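You operate a simulated robot arm through the tools that you are given. There is no shell and no other tool.

Carry out the task below with a simulated robot arm. There is one attempt and no reset: what you move stays moved.

JOB
Tighten the blue sander's wing nuts and sand the beige board's rough patch.
Fine: both nuts first; sand the patch right off; put the sander back after; the board stays where it lies. Set down upright: blue sander. What is to be rubbed or washed off counts as gone when no trace of it is left.
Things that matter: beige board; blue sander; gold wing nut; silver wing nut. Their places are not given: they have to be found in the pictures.

The check looks at the end state, three seconds after you hand in, the way a careful person would. Anything else that was tipped, shoved, dropped, spilled or broken makes it a failure.

ROBOT AND FRAMES
A 7-joint arm with a two-finger parallel gripper, fixed in place. Base frame: the origin is at the foot of the arm, x ahead of it, y to its left, z up. Lengths are in cm, angles in rad, forces in N, time in s.
Its first joint turns from -2.897 to 2.897 rad. Payload 3.43 kg.
Tool frame: the origin (TCP) lies between the finger pads and is the grasp point; the fingertips stand 3.4 cm ahead of it; z points along the fingers, y is the line along which they close. Largest opening 12.8 cm; finger width 2.4, thickness 1.2; the body of the gripper, 4.8 by 13 cm, starts 9.6 cm behind the TCP.
Orientation is that of the tool frame in the base frame, as a unit quaternion [w, x, y, z]. With the fingers straight down and closing along the base's y, the tool's x points along the base's -x, its y along +y and its z along -z.

CONTROLS
- The arm moves only by the tool jog_arm. Its argument "commands" is a list that holds one entry, the list of rows, each a list of 6 numbers: the shift along the tool's x, y, z in units of 25 mm (1.0 is 25 mm), then the turn, a rotation vector about the tool's x, y, z in units of 5 degrees (1.0 is 5 degrees). In form: [[[dx, dy, dz, rx, ry, rz], ...]]. A call has 1 to 20 rows; each row shifts and turns the commanded pose from where the row before left it, along the tool's axes as they then stand. "gripper" is the gripper command, from -1 (shut) to 1 (fully open), values between in proportion, set as the call begins (left out, the last holds). A call with a number of a shift or a turn outside -1 to 1 is refused whole. Rows are played at 5 a second. More than 5 cm and 0.15 rad between two rows, or a gripper value outside its range, and nothing of the call is played. Where a pose cannot be reached the arm comes as near as it can. A force on the tool above 50 N (or 10 N above the force at the start of the call, whichever is more), or a blocked arm, ends the call early, and 0.2 s more pass. The fingers move at their own pace (about 15.3 cm/s each) and stop on an object; they squeeze with about 42 N. The grip force told is the motor's: it shows also when the fingers shut on nothing. Time passes only in rows, and 0.2 s behind the last, so rows that do not move let the fingers close. It gives the time, the measured TCP pose, the force on the tool (base axes), the opening and the grip force at its end, in the units of the frame above (readings bear some noise), with the torque about the TCP (base axes, N m) and any sound that the robot's microphone picked up, and new pictures: "pictures" is both (left out), scene, wrist or none.
- Cameras (640 x 400 px; columns grow to the right, rows downward): "scene" is fixed at [39.77, -65.3, 157.69]; the picture's right is [0.70, -0.72, 0.00], its down [-0.67, -0.65, -0.35] and it looks along [0.25, 0.24, -0.94] (base axes); focal length 255 px, centre (320, 200). "wrist" rides on the gripper at [7.6, -1.1, -16] in the tool frame; the picture's right is [0.15, 0.99, 0.00], its down [-0.88, 0.13, -0.46] and it looks along [-0.45, 0.07, 0.89] (tool axes); focal length 234 px, centre (320, 200).
- point_at(camera, pixels): for up to 12 pixels [column, row] of the newest picture of that camera ("zoom" is the newest enlarged one), the place [x, y, z] in the base frame of the surface seen there, good to about 0.2 cm. The clock stands still meanwhile.
- inspect(camera, box): a new picture of the part [left, top, right, bottom] of that camera's present view, enlarged. The clock stands still meanwhile.
- sign_off(): hands the job in; it is judged then, once.

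Leave the gripper open and the arm clear of the work at the hand-in unless told otherwise.

The tools are called as a command line: name --argument value ..., lists and objects as JSON in quotes. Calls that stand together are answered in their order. jog_arm: Moves the arm, as the interface text tells. Its arguments: {"type":"object","properties":{"commands":{"type":"array","items":{"type":"array","items":{"type":"array","items":{"type":"number"}}}},"gripper":{"type":"number"},"pictures":{"type":"string","enum":["both","scene","wrist","none"]}},"required":["commands"]} The other tools are called the same way: point_at (camera, pixels) gives the place of the surface under pixels of a picture; inspect (camera, box) takes an enlarged picture of a part of a camera's view; sign_off () hands the job in.

At the start:

```text
clock: 0.0
tcp_pos: [54.34, -34.08, 113.26]
ee_rot: [-0.002, 0.0, 1.0, 0.001]
ft_force: [-1.3, -0.1, 0.0]
torque: [0.01, 0.0, -0.01]
finger_gap: 12.78
grip_force: 0.0
```

scene: 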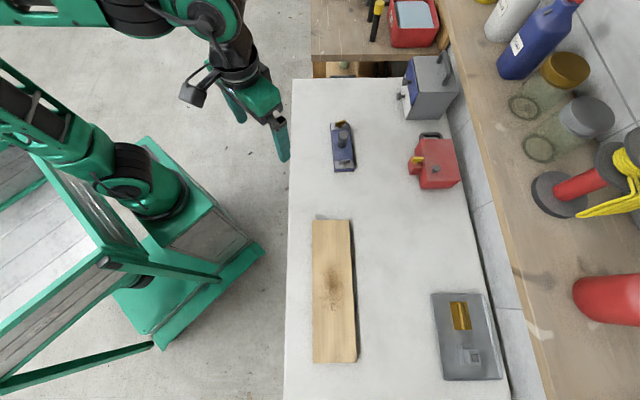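
wrist: 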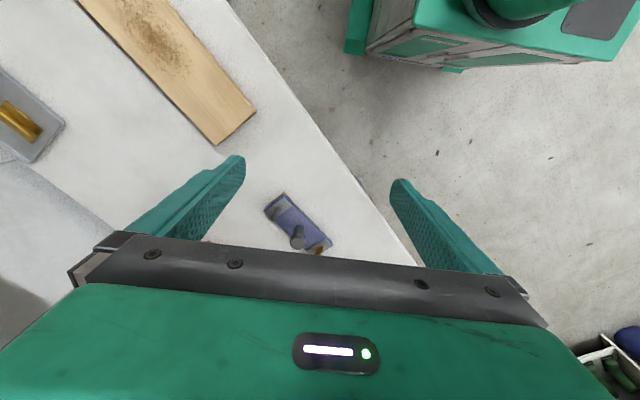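

I see the blue sander near (343,147) in the scene picture, the beige board near (333,290) with a dark rough patch around (333,285). I will take enlarged views of these.

inspect --camera "scene" --box '[310, 110, 374, 180]'

point_at --camera "scene" --pixels '[[343, 127], [343, 140], [344, 155], [335, 170], [354, 168], [332, 123], [313, 220], [349, 220], [314, 361], [356, 361], [333, 285], [300, 150]]'

```text
5.71 times, centred on (342, 145) of scene
```

zoom: 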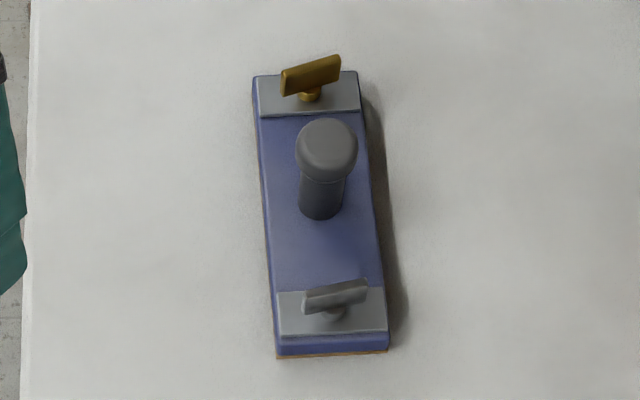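

```text
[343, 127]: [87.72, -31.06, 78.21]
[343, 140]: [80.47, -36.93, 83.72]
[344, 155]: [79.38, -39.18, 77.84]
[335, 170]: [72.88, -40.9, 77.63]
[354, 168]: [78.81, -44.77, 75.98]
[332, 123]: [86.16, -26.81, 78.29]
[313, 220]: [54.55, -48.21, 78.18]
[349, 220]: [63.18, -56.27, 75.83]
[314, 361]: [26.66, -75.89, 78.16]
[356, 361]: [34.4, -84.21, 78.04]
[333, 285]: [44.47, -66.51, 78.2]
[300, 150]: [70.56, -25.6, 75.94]
```

The enlarged view shows the blue sander with a grey knob, a gold wing nut at the far end and a silver one at the near end. I measure the points in the zoom.

point_at --camera "zoom" --pixels '[[284, 80], [310, 72], [338, 62], [310, 97], [305, 297], [335, 292], [365, 284], [333, 315], [328, 148], [320, 205], [256, 80], [355, 75]]'

point_at --camera "zoom" --pixels '[[280, 340], [385, 333], [270, 105], [350, 105], [290, 322], [375, 322], [278, 357], [388, 351], [330, 250], [300, 135], [355, 160], [325, 125]]'

inspect --camera "scene" --box '[290, 210, 380, 370]'

```text
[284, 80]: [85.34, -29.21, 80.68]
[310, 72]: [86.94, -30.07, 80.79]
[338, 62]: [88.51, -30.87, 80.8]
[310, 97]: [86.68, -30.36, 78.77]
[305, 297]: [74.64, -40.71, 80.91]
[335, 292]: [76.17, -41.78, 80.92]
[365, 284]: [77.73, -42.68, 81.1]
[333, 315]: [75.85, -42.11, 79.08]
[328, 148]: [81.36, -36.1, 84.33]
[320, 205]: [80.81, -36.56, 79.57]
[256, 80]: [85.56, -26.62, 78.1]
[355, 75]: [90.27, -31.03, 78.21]
```

```text
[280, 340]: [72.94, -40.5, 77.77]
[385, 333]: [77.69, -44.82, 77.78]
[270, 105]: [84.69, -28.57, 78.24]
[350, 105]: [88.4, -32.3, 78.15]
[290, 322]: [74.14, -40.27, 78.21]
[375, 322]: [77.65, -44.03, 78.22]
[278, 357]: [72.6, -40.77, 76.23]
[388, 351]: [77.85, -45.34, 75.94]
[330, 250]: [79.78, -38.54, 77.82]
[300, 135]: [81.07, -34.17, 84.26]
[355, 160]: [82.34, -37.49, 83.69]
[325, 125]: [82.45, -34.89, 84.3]
```

```text
2.50 times, centred on (335, 290) of scene
```

zoom: 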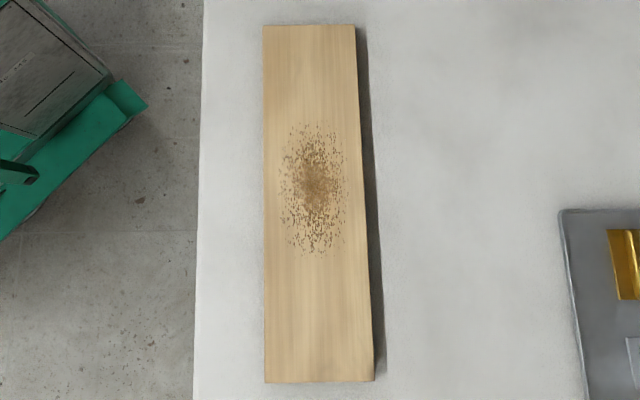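

The patch is centred near scene (333,286). Before moving I check the extents of the patch, and of the things near the sander (grey box, red box, shelves) for clearance.

point_at --camera "scene" --pixels '[[415, 60], [445, 60], [420, 115], [440, 75], [410, 165], [440, 150], [455, 180], [435, 135], [350, 40], [375, 20], [450, 30], [485, 130]]'

point_at --camera "zoom" --pixels '[[315, 190], [315, 120], [315, 260], [278, 190], [350, 190], [264, 26], [354, 26], [264, 381], [373, 380], [264, 190], [362, 190], [290, 250]]'

```text
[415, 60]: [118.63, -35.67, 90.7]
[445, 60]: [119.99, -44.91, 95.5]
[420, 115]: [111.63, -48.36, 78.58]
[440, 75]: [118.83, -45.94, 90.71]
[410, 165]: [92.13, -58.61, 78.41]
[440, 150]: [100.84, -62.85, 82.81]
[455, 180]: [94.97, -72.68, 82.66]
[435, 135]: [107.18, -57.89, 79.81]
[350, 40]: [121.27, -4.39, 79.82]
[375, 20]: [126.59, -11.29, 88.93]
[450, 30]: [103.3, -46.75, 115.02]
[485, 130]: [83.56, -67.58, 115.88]
```

```text
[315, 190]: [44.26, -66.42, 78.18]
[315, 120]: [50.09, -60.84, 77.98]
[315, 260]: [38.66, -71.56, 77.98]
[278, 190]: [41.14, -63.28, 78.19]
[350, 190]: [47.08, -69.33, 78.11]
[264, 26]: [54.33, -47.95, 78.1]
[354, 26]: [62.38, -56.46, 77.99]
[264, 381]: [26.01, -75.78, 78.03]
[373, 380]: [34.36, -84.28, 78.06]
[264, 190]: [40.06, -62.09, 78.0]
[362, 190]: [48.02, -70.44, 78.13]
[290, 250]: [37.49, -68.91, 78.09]
```

The table top is at z≈76, the board's top at 78.1, the sander's plate top at 78.2 with the knob up to 84.3. The gold nut's wings are centred at about (86.9, -30.1), z≈80.8, lying at about -27°. I move above the gold nut at TCP z≈100 and turn the fingers across the wings.

jog_arm --commands '[[[-0.93, 0.114, 0.379, 0, 0, 0], [-0.93, 0.114, 0.379, 0, 0, 0], [-0.93, 0.114, 0.379, 0, 0, 0], [-0.93, 0.114, 0.379, 0, 0, 0], [-0.93, 0.114, 0.379, 0, 0, 0], [-0.93, 0.114, 0.379, 0, 0, 0], [-0.93, 0.114, 0.379, 0, 0, 0], [-0.93, 0.114, 0.379, 0, 0, 0], [-0.93, 0.114, 0.379, 0, 0, 0], [-0.93, 0.114, 0.379, 0, 0, 0], [-0.93, 0.114, 0.379, 0, 0, 0], [-0.93, 0.114, 0.379, 0, 0, 0], [-0.93, 0.114, 0.379, 0, 0, 0], [-0.93, 0.114, 0.379, 0, 0, 0]]]' --gripper 0

```text
clock: 3.0
tcp_pos: [85.49, -29.94, 101.04]
ee_rot: [0.007, 0.0, 1.0, -0.001]
ft_force: [-0.3, 0.3, 0.8]
torque: [0.0, -0.03, -0.01]
finger_gap: 6.42
grip_force: 0.1
```

scene: 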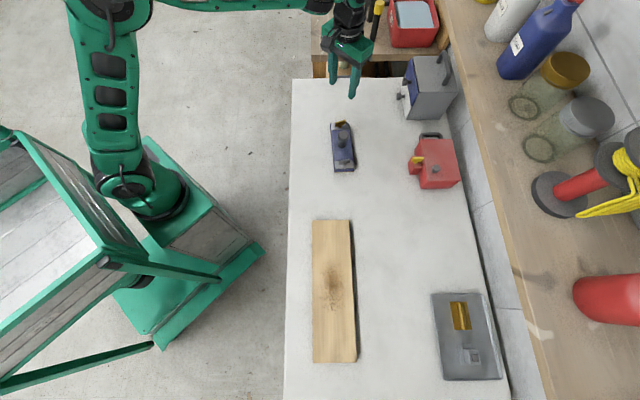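
wrist: 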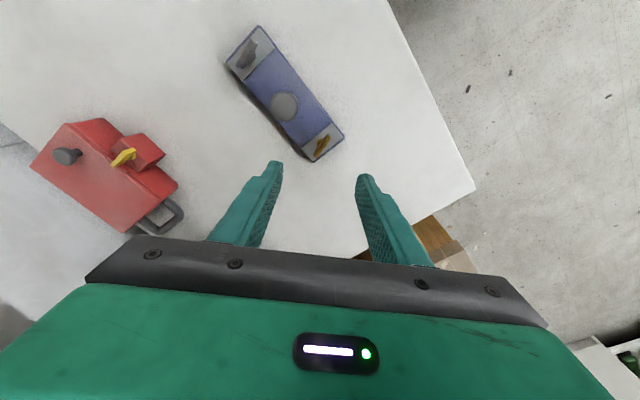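

The fingers are above the nut, 6.4 cm open; the pose lags a little behind the command. I take an enlarged wrist view of the sander and measure the nuts again.

inspect --camera "wrist" --box '[210, 10, 370, 170]'

```text
2.50 times, centred on (290, 90) of wrist
```

zoom: 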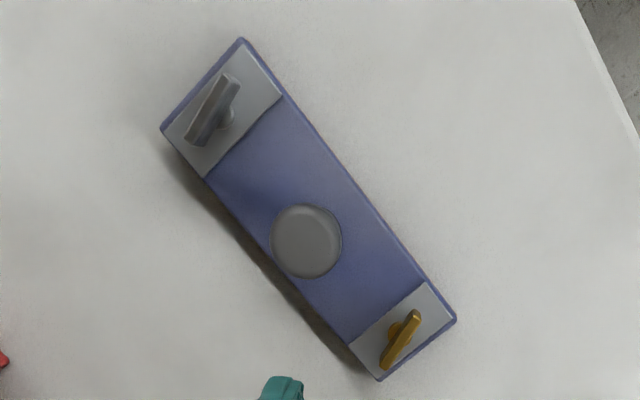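

point_at --camera "zoom" --pixels '[[416, 314], [400, 340], [385, 366], [396, 326], [232, 78], [214, 110], [194, 142], [228, 118], [306, 240], [275, 240], [340, 240], [306, 208]]'

point_at --camera "zoom" --pixels '[[242, 40], [162, 128], [455, 320], [380, 379], [306, 272], [424, 314], [378, 362], [240, 84], [186, 140], [391, 330], [230, 125], [400, 322]]'

```text
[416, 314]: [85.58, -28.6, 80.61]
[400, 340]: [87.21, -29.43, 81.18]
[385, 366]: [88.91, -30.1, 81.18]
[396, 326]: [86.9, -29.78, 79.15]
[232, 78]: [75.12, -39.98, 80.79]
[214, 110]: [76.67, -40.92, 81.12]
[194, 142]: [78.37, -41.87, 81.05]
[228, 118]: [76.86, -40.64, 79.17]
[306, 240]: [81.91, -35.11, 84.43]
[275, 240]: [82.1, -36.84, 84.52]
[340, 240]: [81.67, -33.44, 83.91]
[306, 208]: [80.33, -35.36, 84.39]
```

```text
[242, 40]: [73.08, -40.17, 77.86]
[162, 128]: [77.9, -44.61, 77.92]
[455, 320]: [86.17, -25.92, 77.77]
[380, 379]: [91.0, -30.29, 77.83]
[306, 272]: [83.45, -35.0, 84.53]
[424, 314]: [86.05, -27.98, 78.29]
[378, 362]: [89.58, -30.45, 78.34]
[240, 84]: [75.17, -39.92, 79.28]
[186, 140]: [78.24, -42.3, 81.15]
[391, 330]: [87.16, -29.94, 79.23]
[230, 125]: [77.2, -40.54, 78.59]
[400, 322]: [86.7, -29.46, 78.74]
```

The two cameras differ by about 0.5 cm, so I will refine up close. Wing axis of the gold nut is about -26°. I turn the tool 26° clockwise (fingers across the wings) and wait to see the pose settle.

jog_arm --commands '[[[0, 0, 0, 0, 0, 0.867], [0, 0, 0, 0, 0, 0.867], [0, 0, 0, 0, 0, 0.867], [0, 0, 0, 0, 0, 0.867], [0, 0, 0, 0, 0, 0.867], [0, 0, 0, 0, 0, 0.867], [0, 0, 0, 0, 0, 0], [0, 0, 0, 0, 0, 0], [0, 0, 0, 0, 0, 0]]]'

```text
clock: 5.0
tcp_pos: [85.48, -29.96, 101.04]
ee_rot: [0.006, 0.224, 0.975, 0.002]
ft_force: [-0.4, 0.4, -0.2]
torque: [-0.01, -0.01, 0.0]
finger_gap: 6.38
grip_force: 0.1
```

scene: 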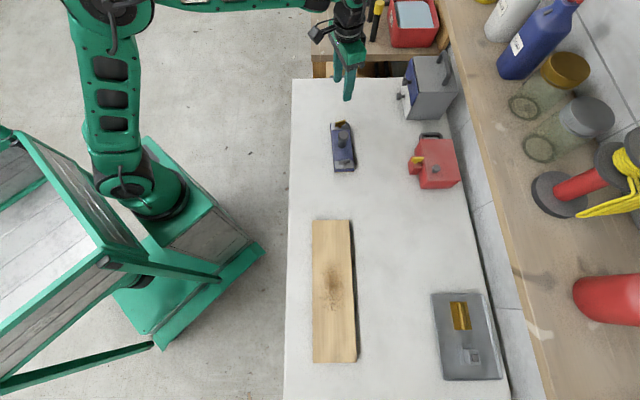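
wrist: 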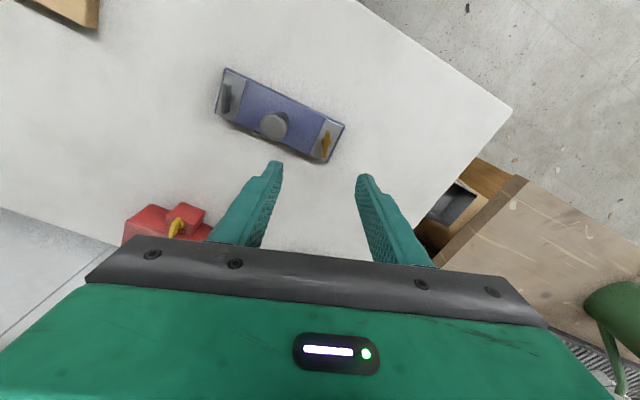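

The pose stays about 1.4 cm short in x at this height, perhaps at the reach limit. I go down 9 cm (fingertips still above the knob) and check whether it recovers.

jog_arm --commands '[[[0, 0, 0.9, 0, 0, 0], [0, 0, 0.9, 0, 0, 0], [0, 0, 0.9, 0, 0, 0], [0, 0, 0.9, 0, 0, 0], [0, 0, 0, 0, 0, 0], [0, 0, 0, 0, 0, 0]]]'

```text
clock: 6.4
tcp_pos: [85.56, -29.94, 92.18]
ee_rot: [0.005, 0.225, 0.974, 0.001]
ft_force: [-0.7, 0.8, 0.0]
torque: [0.0, 0.02, 0.05]
finger_gap: 6.41
grip_force: 0.0
```

scene: 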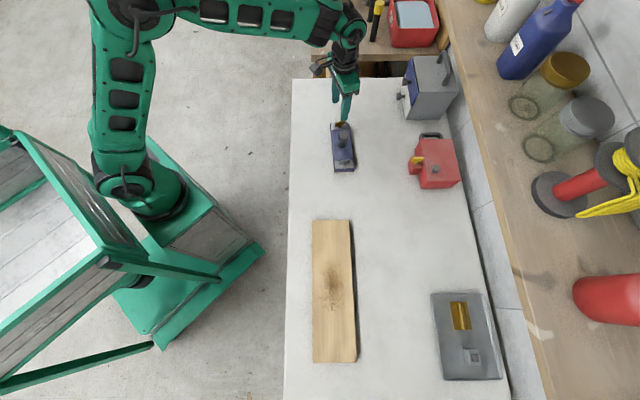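
wrist: 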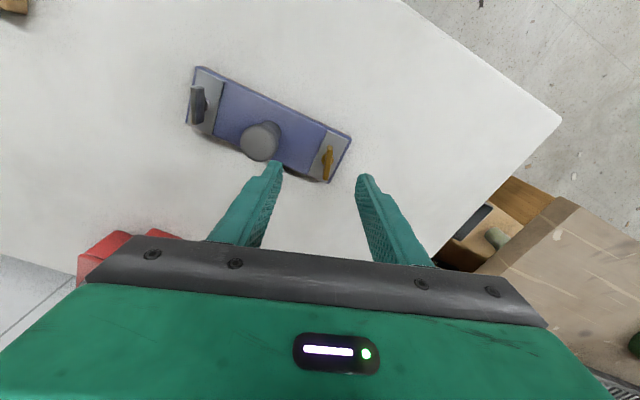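

Now z responds right. I zoom in on the gold nut in the wrist view (near (328,160)) to refine its position.

inspect --camera "wrist" --box '[270, 110, 380, 200]'

```text
4.44 times, centred on (325, 155) of wrist
```

zoom: 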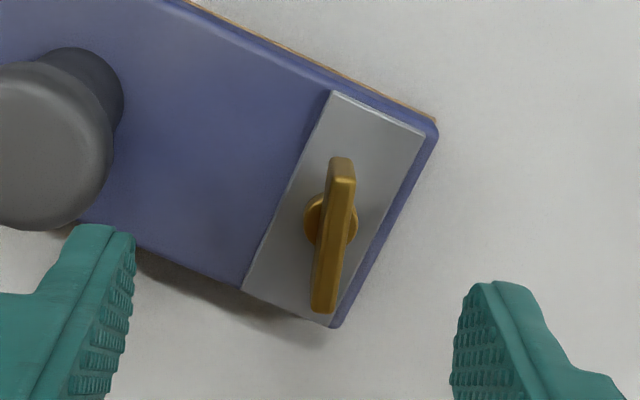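

point_at --camera "zoom" --pixels '[[346, 165], [338, 235], [325, 305], [318, 245], [433, 125], [335, 325], [335, 95], [245, 290], [60, 150], [105, 235], [490, 290], [348, 250]]'

```text
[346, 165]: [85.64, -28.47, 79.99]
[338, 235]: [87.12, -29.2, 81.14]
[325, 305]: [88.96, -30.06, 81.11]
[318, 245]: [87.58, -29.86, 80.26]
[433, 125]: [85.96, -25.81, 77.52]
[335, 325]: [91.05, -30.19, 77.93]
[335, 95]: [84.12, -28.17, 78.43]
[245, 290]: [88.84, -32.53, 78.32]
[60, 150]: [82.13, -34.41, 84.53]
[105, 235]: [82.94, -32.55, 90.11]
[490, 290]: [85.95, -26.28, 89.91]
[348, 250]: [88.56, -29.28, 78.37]
```

The wrist view and the finger positions agree with each other: the gold nut's centre is at about (87.2,-29.4), the wing from z 79.3 to 81.2, axis -25.6°, just as the fingers stand. I shift over it with the opening narrowed to ~4.5 cm.

jog_arm --commands '[[[-0.25, 0.24, 0, 0, 0, 0], [-0.245, 0.242, 0, 0, 0, 0], [0, 0, 0, 0, 0, 0], [0, 0, 0.9, 0, 0, 0], [0, 0, 0.9, 0, 0, 0], [0, 0, 0, 0, 0, 0], [0, 0, 0, 0, 0, 0]]]' --gripper -0.3

```text
clock: 8.0
tcp_pos: [87.27, -29.23, 87.55]
ee_rot: [0.006, 0.225, 0.974, 0.002]
ft_force: [1.0, -0.2, 0.2]
torque: [-0.02, 0.01, 0.0]
finger_gap: 4.48
grip_force: 0.1
```

scene: 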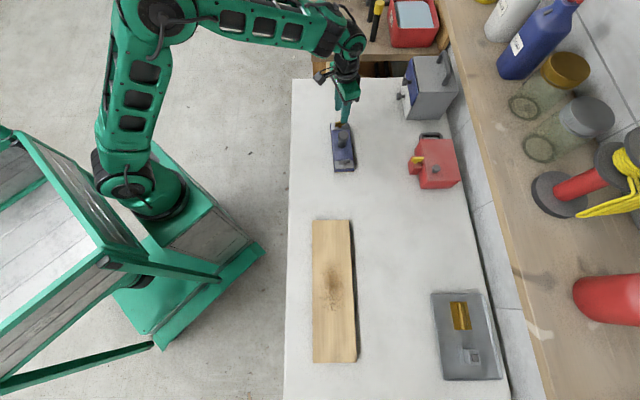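
wrist: 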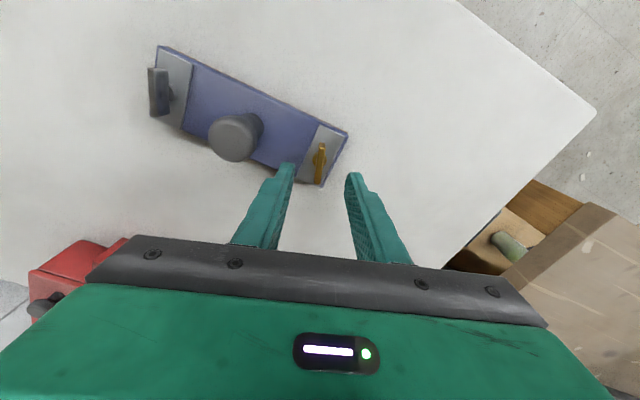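

inspect --camera "wrist" --box '[265, 110, 375, 200]'

```text
4.44 times, centred on (320, 155) of wrist
```

zoom: 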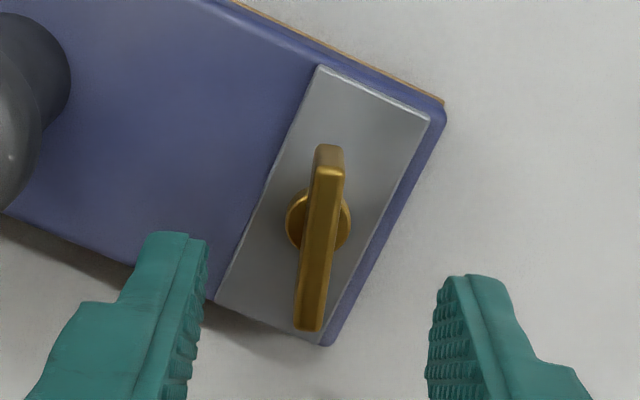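

point_at --camera "zoom" --pixels '[[330, 172], [322, 245], [313, 320], [318, 160], [298, 235], [345, 240]]'

```text
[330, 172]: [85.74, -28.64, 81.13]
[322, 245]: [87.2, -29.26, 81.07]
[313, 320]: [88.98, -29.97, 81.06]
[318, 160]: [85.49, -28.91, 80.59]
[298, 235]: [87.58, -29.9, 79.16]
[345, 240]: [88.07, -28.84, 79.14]
```

The TCP stands over the wing's centre (87.3,-29.3). I go straight down 5 cm so the tips flank the wing (tips at z≈79.2).

jog_arm --commands '[[[0, 0, 0.5, 0, 0, 0], [0, 0, 0.5, 0, 0, 0], [0, 0, 0.5, 0, 0, 0], [0, 0, 0.45, 0, 0, 0], [0, 0, 0, 0, 0, 0], [0, 0, 0, 0, 0, 0]]]' --gripper -0.3

```text
clock: 9.4
tcp_pos: [87.4, -29.33, 82.67]
ee_rot: [0.006, 0.225, 0.974, 0.001]
ft_force: [0.5, 0.5, 0.8]
torque: [0.01, -0.02, 0.03]
finger_gap: 4.49
grip_force: 0.0
```

scene: 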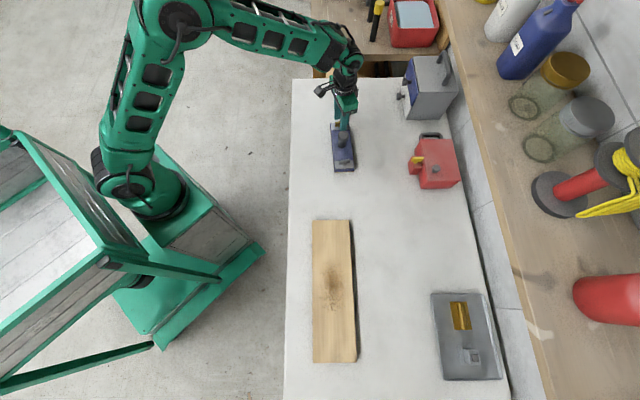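
wrist: 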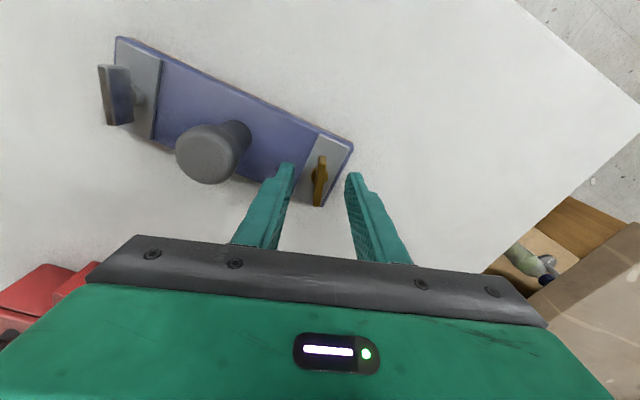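

The fingers flank the gold wing (319,180), centred. I close the gripper and wait.

jog_arm --commands '[[[0, 0, 0, 0, 0, 0], [0, 0, 0, 0, 0, 0], [0, 0, 0, 0, 0, 0]]]' --gripper -1

```text
clock: 10.2
tcp_pos: [87.29, -29.38, 82.7]
ee_rot: [0.006, 0.225, 0.974, 0.001]
ft_force: [-0.8, -1.5, 0.1]
torque: [-0.19, 0.08, 0.0]
finger_gap: 0.6
grip_force: 40.0
```

scene: 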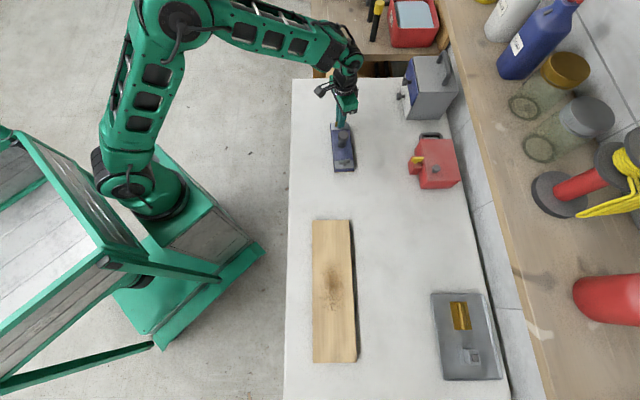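
wrist: 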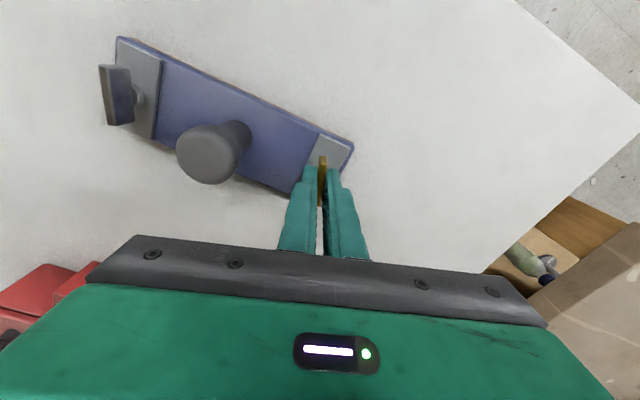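

The wing is held (gap 0.6, grip 40 N). I turn clockwise (+rz) 15° in small steps and read the torque.

jog_arm --commands '[[[0, 0, 0, 0, 0, 0.5], [0, 0, 0, 0, 0, 0.5], [0, 0, 0, 0, 0, 0.5], [0, 0, 0, 0, 0, 0.5], [0, 0, 0, 0, 0, 0.5], [0, 0, 0, 0, 0, 0.5]]]'

```text
clock: 11.6
tcp_pos: [87.29, -29.39, 82.74]
ee_rot: [0.005, 0.351, 0.936, 0.002]
ft_force: [-0.2, -1.2, 1.1]
torque: [-0.14, 0.09, -0.01]
finger_gap: 0.6
grip_force: 41.1
```

scene: 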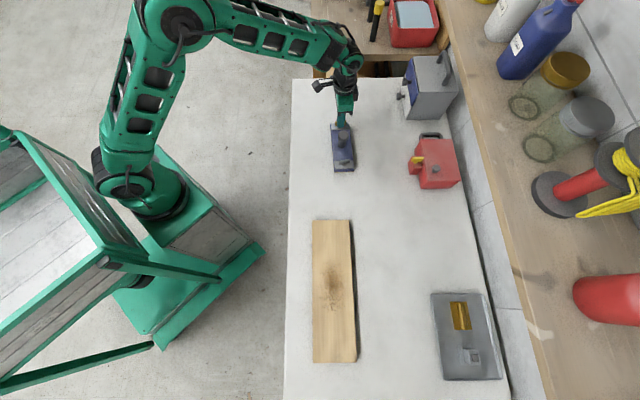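
wrist: 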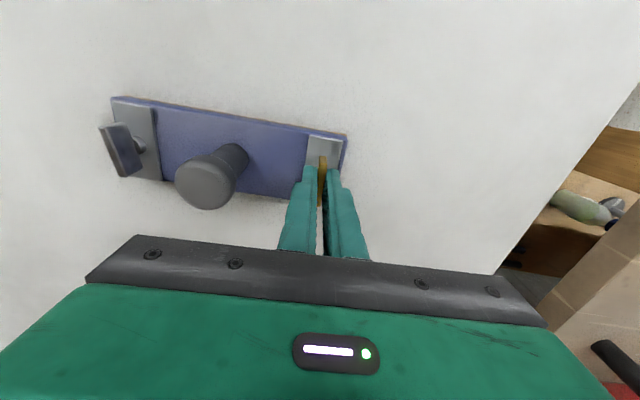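

The nut turns freely with the fingers while the sander stays. I continue another 45° clockwise.

jog_arm --commands '[[[0, 0, 0, 0, 0, 0.75], [0, 0, 0, 0, 0, 0.75], [0, 0, 0, 0, 0, 0.75], [0, 0, 0, 0, 0, 0.75], [0, 0, 0, 0, 0, 0.75], [0, 0, 0, 0, 0, 0.75], [0, 0, 0, 0, 0, 0.75], [0, 0, 0, 0, 0, 0.75], [0, 0, 0, 0, 0, 0.75], [0, 0, 0, 0, 0, 0.75], [0, 0, 0, 0, 0, 0.75], [0, 0, 0, 0, 0, 0.75]]]'

```text
clock: 14.2
tcp_pos: [87.37, -29.5, 82.8]
ee_rot: [0.004, 0.683, 0.731, 0.004]
ft_force: [2.5, 1.9, 2.5]
torque: [-0.46, 0.24, 0.04]
finger_gap: 0.62
grip_force: 40.5
```

scene: 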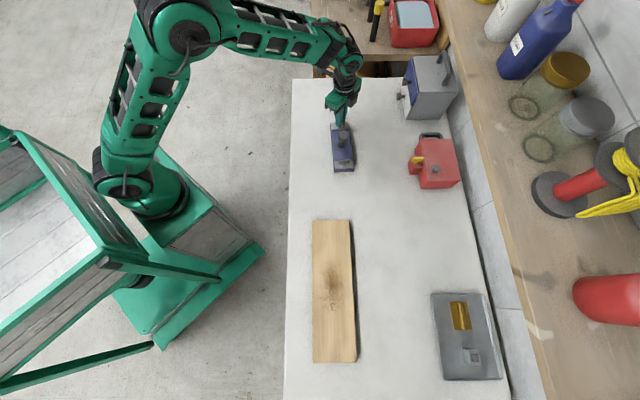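
wrist: 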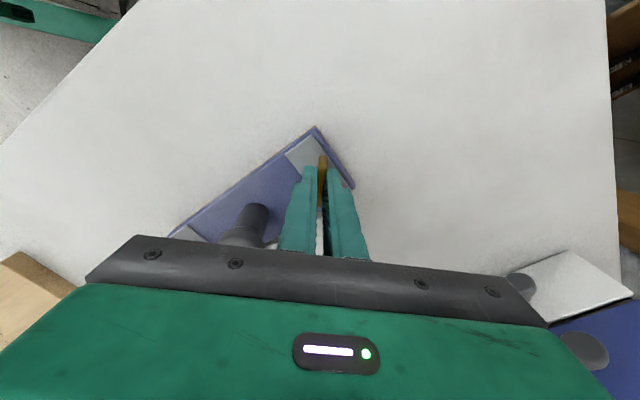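

60° turned so far with a modest side torque. I check in an enlarged scene view that the sander has not moved.

inspect --camera "scene" --box '[310, 110, 374, 180]'

inspect --camera "wrist" --box '[265, 110, 375, 200]'

```text
5.71 times, centred on (342, 145) of scene
```

zoom: 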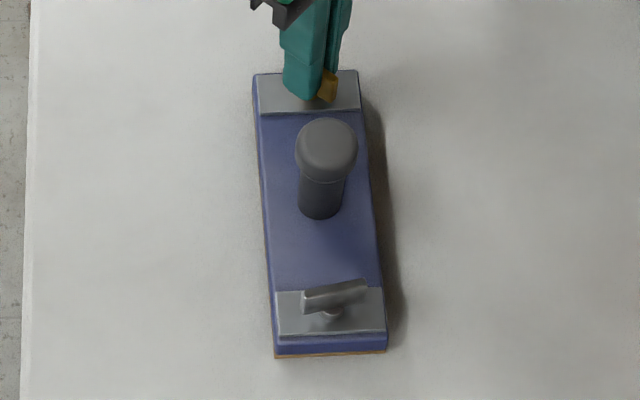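

```text
4.44 times, centred on (320, 155) of wrist
```

zoom: 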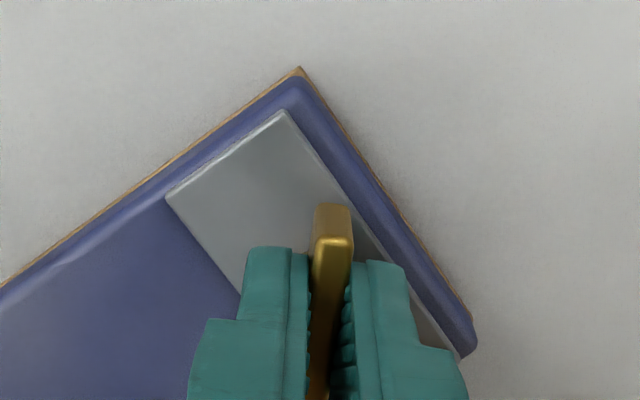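

The sander has stayed in place and the nut turns in the grip. Another 30° clockwise.

jog_arm --commands '[[[0, 0, 0, 0, 0, 0.6], [0, 0, 0, 0, 0, 0.6], [0, 0, 0, 0, 0, 0.6], [0, 0, 0, 0, 0, 0.6], [0, 0, 0, 0, 0, 0.6], [0, 0, 0, 0, 0, 0.6], [0, 0, 0, 0, 0, 0.6], [0, 0, 0, 0, 0, 0.6], [0, 0, 0, 0, 0, 0.6], [0, 0, 0, 0, 0, 0.6]]]'

```text
clock: 16.4
tcp_pos: [87.36, -29.36, 82.72]
ee_rot: [0.003, 0.848, 0.53, 0.005]
ft_force: [1.7, 1.2, 3.4]
torque: [-0.52, 0.51, -0.01]
finger_gap: 0.64
grip_force: 40.7
```

scene: 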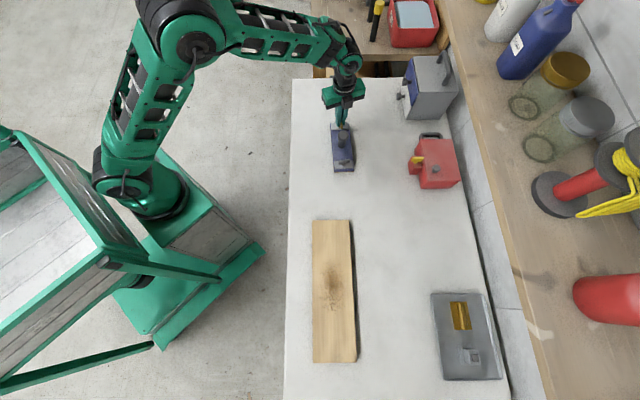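
wrist: 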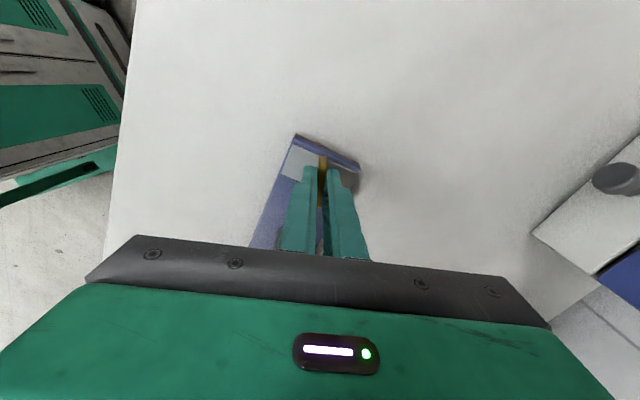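

90° turned, still no resisting torque about z. Another 30°.

jog_arm --commands '[[[0, 0, 0, 0, 0, 0.6], [0, 0, 0, 0, 0, 0.6], [0, 0, 0, 0, 0, 0.6], [0, 0, 0, 0, 0, 0.6], [0, 0, 0, 0, 0, 0.6], [0, 0, 0, 0, 0, 0.6], [0, 0, 0, 0, 0, 0.6], [0, 0, 0, 0, 0, 0.6], [0, 0, 0, 0, 0, 0.6], [0, 0, 0, 0, 0, 0.6]]]'

```text
clock: 18.6
tcp_pos: [87.43, -29.5, 82.8]
ee_rot: [0.002, 0.956, 0.292, 0.005]
ft_force: [-0.1, -1.5, 2.0]
torque: [-0.26, 0.44, 0.24]
finger_gap: 0.6
grip_force: 40.5
```

scene: 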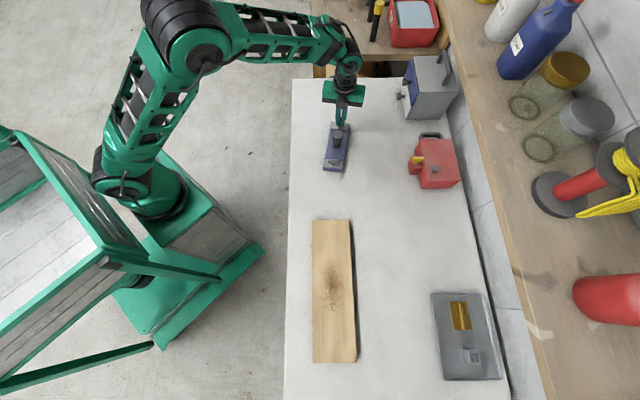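
wrist: 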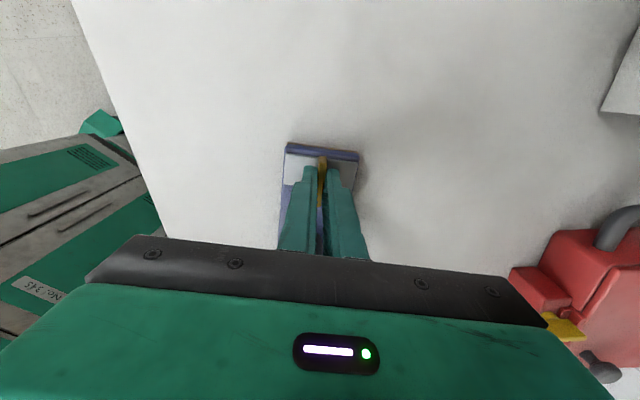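

Now a torque of 0.24 N·m shows up and the sander itself has begun to turn with the nut (its near end shifted left in the scene), so the gold nut has come up tight. I stop turning here and look closer.

inspect --camera "scene" --box '[310, 110, 374, 180]'

inspect --camera "wrist" --box '[265, 110, 375, 200]'

```text
5.71 times, centred on (342, 145) of scene
```

zoom: 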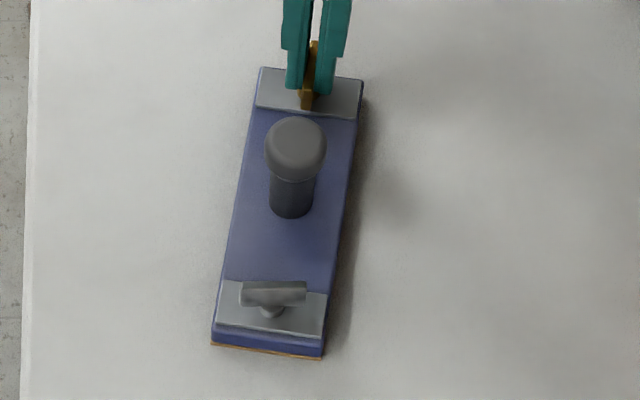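

```text
4.44 times, centred on (320, 155) of wrist
```

zoom: 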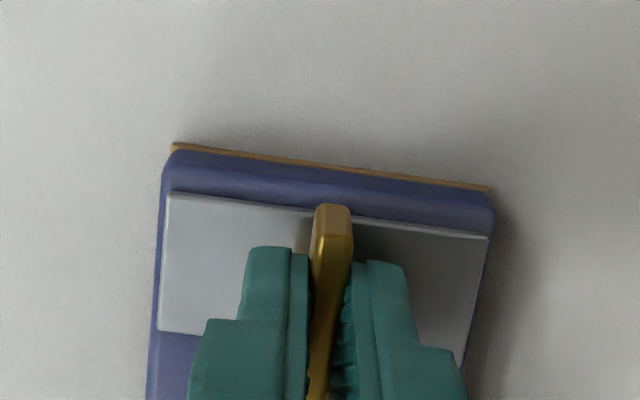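

The sander has turned about 14° with the nut; the wing now stands along the sander's length. To test whether this is a firm stop, I turn 6° more and compare the sander's edge in the same wrist view.

jog_arm --commands '[[[0, 0, 0, 0, 0, 0.4], [0, 0, 0, 0, 0, 0.4], [0, 0, 0, 0, 0, 0.4]]]' --pictures "none"

inspect --camera "wrist" --box '[265, 110, 375, 200]'

```text
clock: 19.4
tcp_pos: [87.39, -29.32, 82.73]
ee_rot: [0.002, 0.97, 0.241, 0.006]
ft_force: [0.4, 0.3, -0.1]
torque: [0.06, -0.14, 0.0]
finger_gap: 0.6
grip_force: 40.4
```

```text
4.44 times, centred on (320, 155) of wrist
```

zoom: 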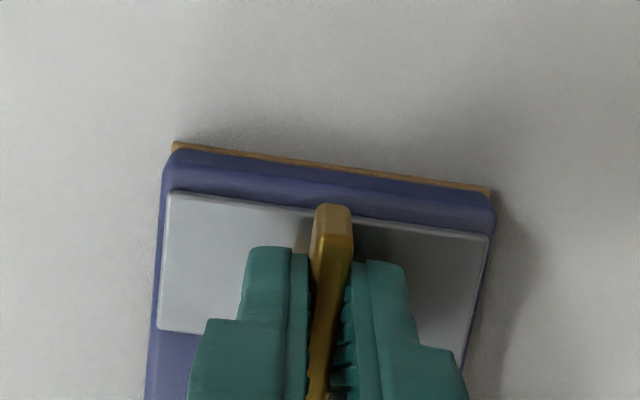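

The view is the same: the nut is against its firm stop and only the sander turned along. The gold nut is tight. I open the fingers and raise the tool.

jog_arm --commands '[[[0, 0, 0, 0, 0, 0], [0, 0, 0, 0, 0, 0], [0, 0, -0.4, 0, 0, 0], [0, 0, -0.8, 0, 0, 0], [0, 0, -1, 0, 0, 0], [0, 0, -1, 0, 0, 0], [0, 0, -1, 0, 0, 0], [0, 0, -1, 0, 0, 0], [0, 0, 0, 0, 0, 0]]]' --gripper -0.4

inspect --camera "scene" --box '[310, 110, 374, 180]'

```text
clock: 21.4
tcp_pos: [87.3, -29.46, 95.76]
ee_rot: [0.001, 0.97, 0.242, 0.005]
ft_force: [-0.1, 0.1, -0.8]
torque: [0.0, 0.02, 0.01]
finger_gap: 3.84
grip_force: 0.1
```

scene: 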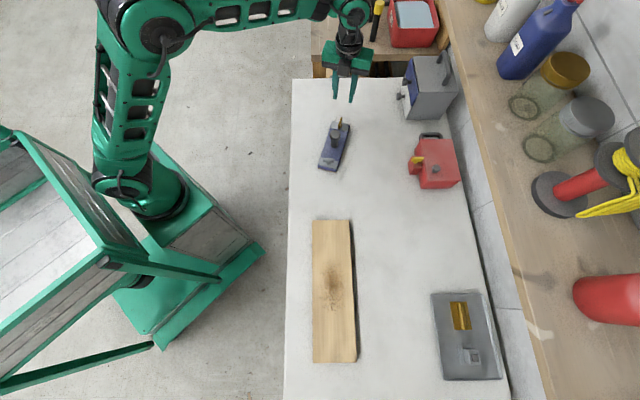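
wrist: 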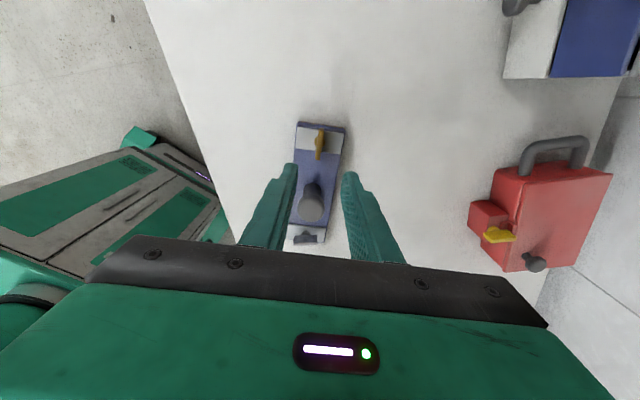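

```text
5.71 times, centred on (342, 145) of scene
```

zoom: 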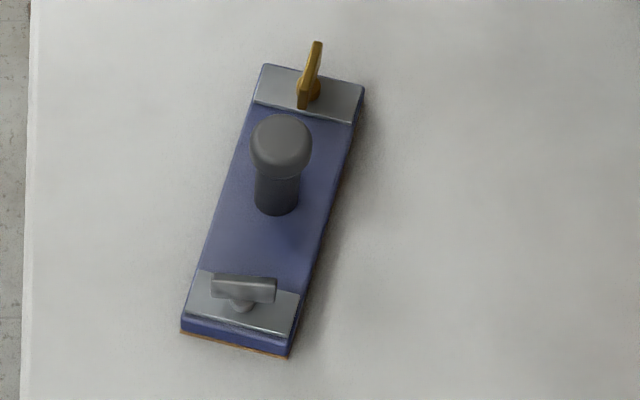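

The gold nut stands along the sander's length. Now I measure the silver nut and the sander in this zoom.

point_at --camera "zoom" --pixels '[[213, 282], [243, 285], [275, 290], [240, 305], [317, 45], [302, 105], [282, 145], [265, 67], [363, 85], [184, 322], [290, 345], [245, 278]]'

```text
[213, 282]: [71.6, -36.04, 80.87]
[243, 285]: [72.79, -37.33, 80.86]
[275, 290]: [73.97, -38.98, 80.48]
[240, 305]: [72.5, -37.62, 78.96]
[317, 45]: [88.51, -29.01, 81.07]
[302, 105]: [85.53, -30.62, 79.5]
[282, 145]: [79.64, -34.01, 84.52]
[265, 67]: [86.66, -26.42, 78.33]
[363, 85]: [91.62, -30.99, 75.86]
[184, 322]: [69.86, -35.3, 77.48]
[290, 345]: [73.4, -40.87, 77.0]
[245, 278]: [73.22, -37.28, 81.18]
```

Silver nut, corrected for the scene camera offset, is at about (73.35,-36.9), wings at about -51°. I move over it and turn the tool back counter-clockwise so that the fingers stand across its wings with room to turn clockwise again.

jog_arm --commands '[[[-0.903, 0, 0, 0, 0, 0], [-0.903, 0, 0, 0, 0, 0], [-0.903, 0, 0, 0, 0, 0], [-0.903, 0, 0, 0, 0, 0], [-0.903, 0, 0, 0, 0, 0], [-0.903, 0, 0, 0, 0, 0], [-0.903, 0, 0, 0, 0, 0], [0, 0, 0, 0, 0, -1], [0, 0, 0, 0, 0, -1], [0, 0, 0, 0, 0, -1], [0, 0, 0, 0, 0, -1], [0, 0, 0, 0, 0, -1], [0, 0, 0, 0, 0, -1], [0, 0, 0, 0, 0, -1], [0, 0, 0, 0, 0, -1], [0, 0, 0, 0, 0, -1], [0, 0, 0, 0, 0, -1], [0, 0, 0, 0, 0, -1], [0, 0, 0, 0, 0, -1], [0, 0, 0, 0, 0, -1]]]' --pictures "none"

jog_arm --commands '[[[0, 0, 0, 0, 0, -0.9], [0, 0, 0, 0, 0, -0.9], [0, 0, 0, 0, 0, -0.9], [0, 0, 0, 0, 0, -0.9], [0, 0, 0, 0, 0, -0.9], [0, 0, 0, 0, 0, -0.9], [0, 0, 0, 0, 0, -0.9], [0, 0, 0, 0, 0, -0.9], [0, 0, 0, 0, 0, 0], [0, 0, 0, 0, 0, 0]]]'

```text
clock: 25.6
tcp_pos: [73.18, -36.76, 95.6]
ee_rot: [0.004, 0.688, 0.726, 0.005]
ft_force: [0.2, 0.6, 0.3]
torque: [0.0, 0.0, 0.03]
finger_gap: 3.83
grip_force: 0.1
```

```text
clock: 27.8
tcp_pos: [73.14, -36.84, 95.51]
ee_rot: [0.004, 0.431, 0.903, 0.002]
ft_force: [0.0, 0.0, 0.5]
torque: [0.04, 0.01, -0.02]
finger_gap: 3.84
grip_force: 0.1
```

scene: 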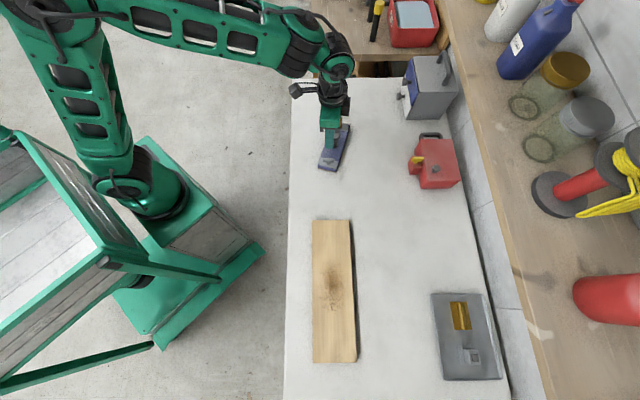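
wrist: 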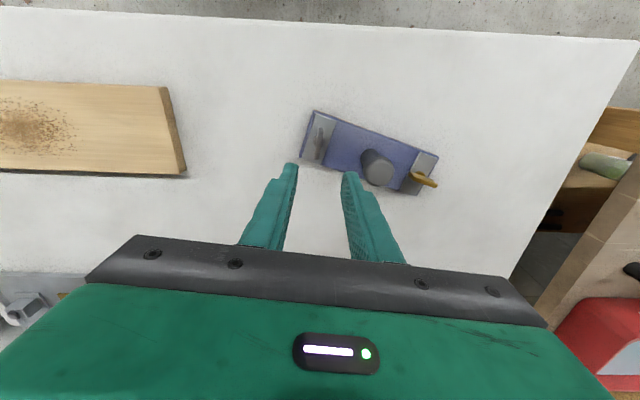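

Now I zoom in on the silver nut in the wrist view (near (318,140)).

inspect --camera "wrist" --box '[270, 100, 400, 200]'

```text
4.00 times, centred on (335, 150) of wrist
```

zoom: 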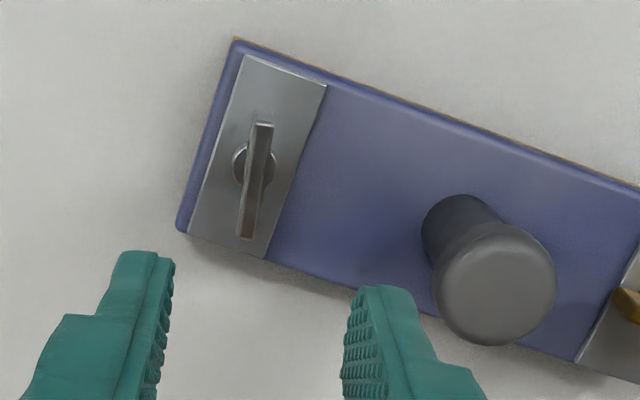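

point_at --camera "zoom" --pixels '[[264, 128], [257, 180], [250, 232], [240, 165], [272, 165], [495, 285], [245, 55], [195, 230], [325, 85], [265, 255], [180, 228], [235, 40]]'

```text
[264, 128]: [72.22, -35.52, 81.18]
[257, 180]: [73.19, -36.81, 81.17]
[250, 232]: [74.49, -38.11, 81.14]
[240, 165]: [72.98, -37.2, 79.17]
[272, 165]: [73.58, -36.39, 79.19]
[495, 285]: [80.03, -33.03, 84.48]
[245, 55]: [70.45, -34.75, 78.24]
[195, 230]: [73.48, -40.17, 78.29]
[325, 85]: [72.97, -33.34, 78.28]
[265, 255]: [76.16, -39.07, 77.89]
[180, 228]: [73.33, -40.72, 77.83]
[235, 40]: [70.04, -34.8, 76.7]
```

The silver wing's centre is (73.35,-36.8), axis -49°, the plate at 78.3. I make a small correction and go down to TCP z≈82.7 around the wing.

jog_arm --commands '[[[-0.04, 0.07, 0, 0, 0, -0.4], [0, 0, 0.9, 0, 0, 0], [0, 0, 0.9, 0, 0, 0], [0, 0, 0.9, 0, 0, 0], [0, 0, 0.7, 0, 0, 0], [0, 0, 0, 0, 0, 0], [0, 0, 0, 0, 0, 0]]]'

inspect --camera "wrist" --box '[265, 100, 375, 200]'

```text
clock: 29.4
tcp_pos: [73.63, -36.81, 87.17]
ee_rot: [0.005, 0.415, 0.91, 0.002]
ft_force: [-1.0, 0.2, 0.1]
torque: [0.0, -0.01, 0.04]
finger_gap: 3.84
grip_force: 0.2
```

scene: 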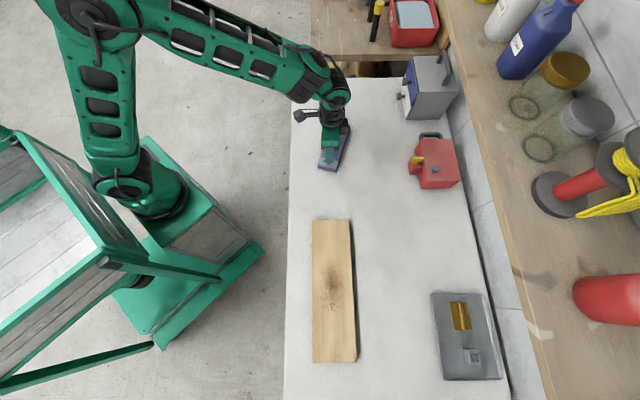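
wrist: 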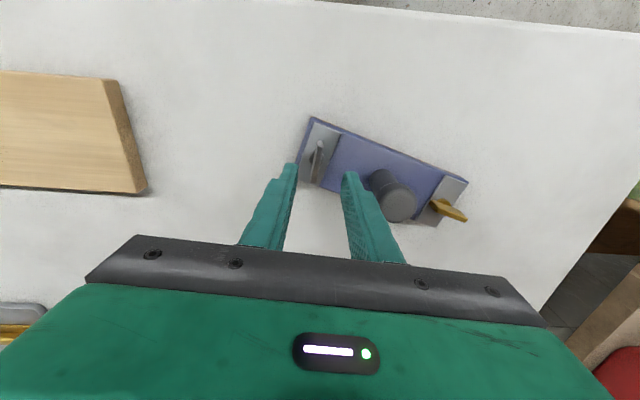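

```text
4.00 times, centred on (320, 150) of wrist
```

zoom: 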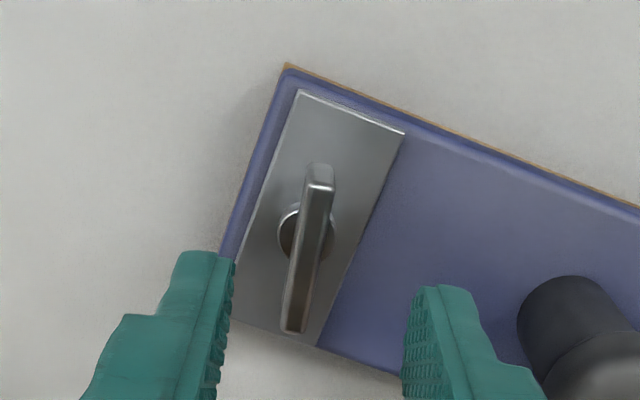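

The wing is slightly left of the middle between the fingers; I shift 0.2 cm and go down to grasp height.

jog_arm --commands '[[[0.066, -0.076, 0, 0, 0, 0], [0, 0, 0.45, 0, 0, 0], [0, 0, 0.45, 0, 0, 0], [0, 0, 0.45, 0, 0, 0], [0, 0, 0.44, 0, 0, 0], [0, 0, 0, 0, 0, 0], [0, 0, 0, 0, 0, 0]]]'

inspect --camera "wrist" --box '[265, 100, 375, 200]'

```text
clock: 31.0
tcp_pos: [73.37, -36.8, 82.56]
ee_rot: [0.005, 0.415, 0.91, 0.003]
ft_force: [-0.5, -1.0, -0.1]
torque: [0.03, 0.02, -0.03]
finger_gap: 3.86
grip_force: 0.1
```

scene: 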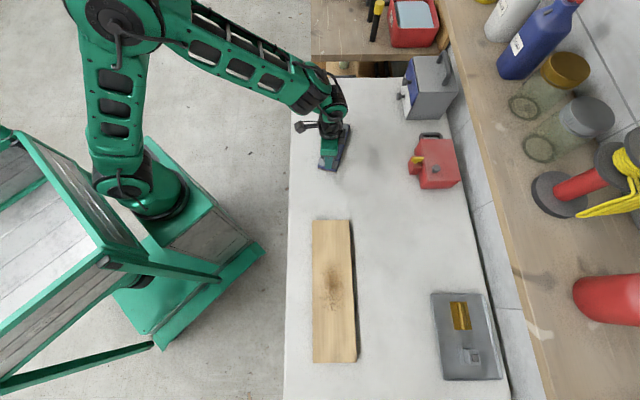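
wrist: 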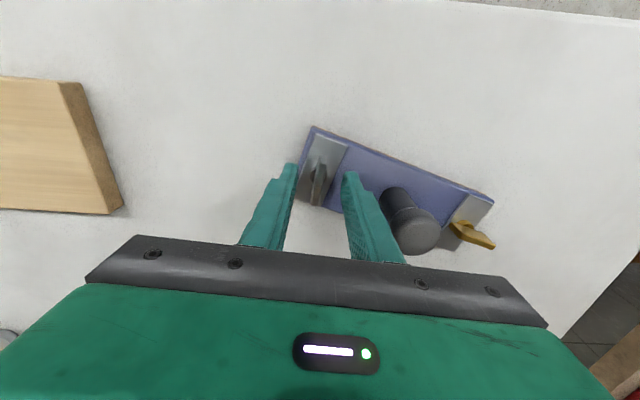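

```text
4.00 times, centred on (320, 150) of wrist
```

zoom: 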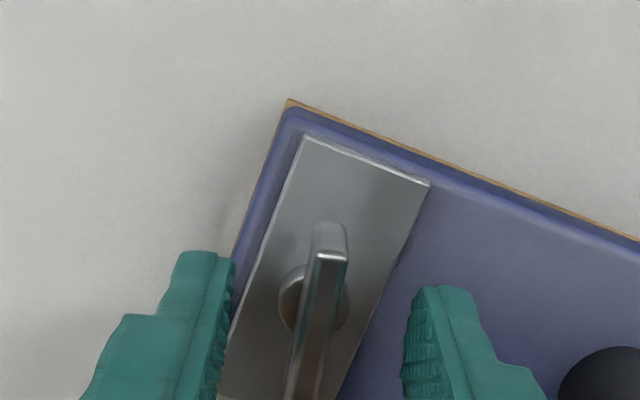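

The silver wing is centred between the fingers. I close the gripper.

jog_arm --commands '[[[0, 0, 0, 0, 0, 0], [0, 0, 0, 0, 0, 0], [0, 0, 0, 0, 0, 0]]]' --gripper -1 --pictures "wrist"

```text
clock: 31.8
tcp_pos: [73.4, -36.97, 82.69]
ee_rot: [0.005, 0.415, 0.91, 0.003]
ft_force: [-0.2, 0.3, -0.1]
torque: [-0.18, 0.14, 0.0]
finger_gap: 0.59
grip_force: 40.5
```

wrist: 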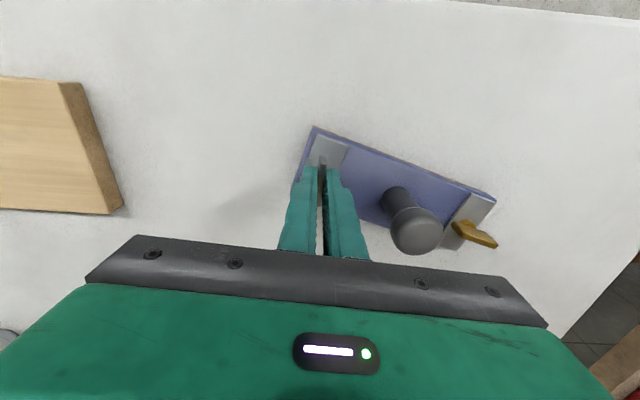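

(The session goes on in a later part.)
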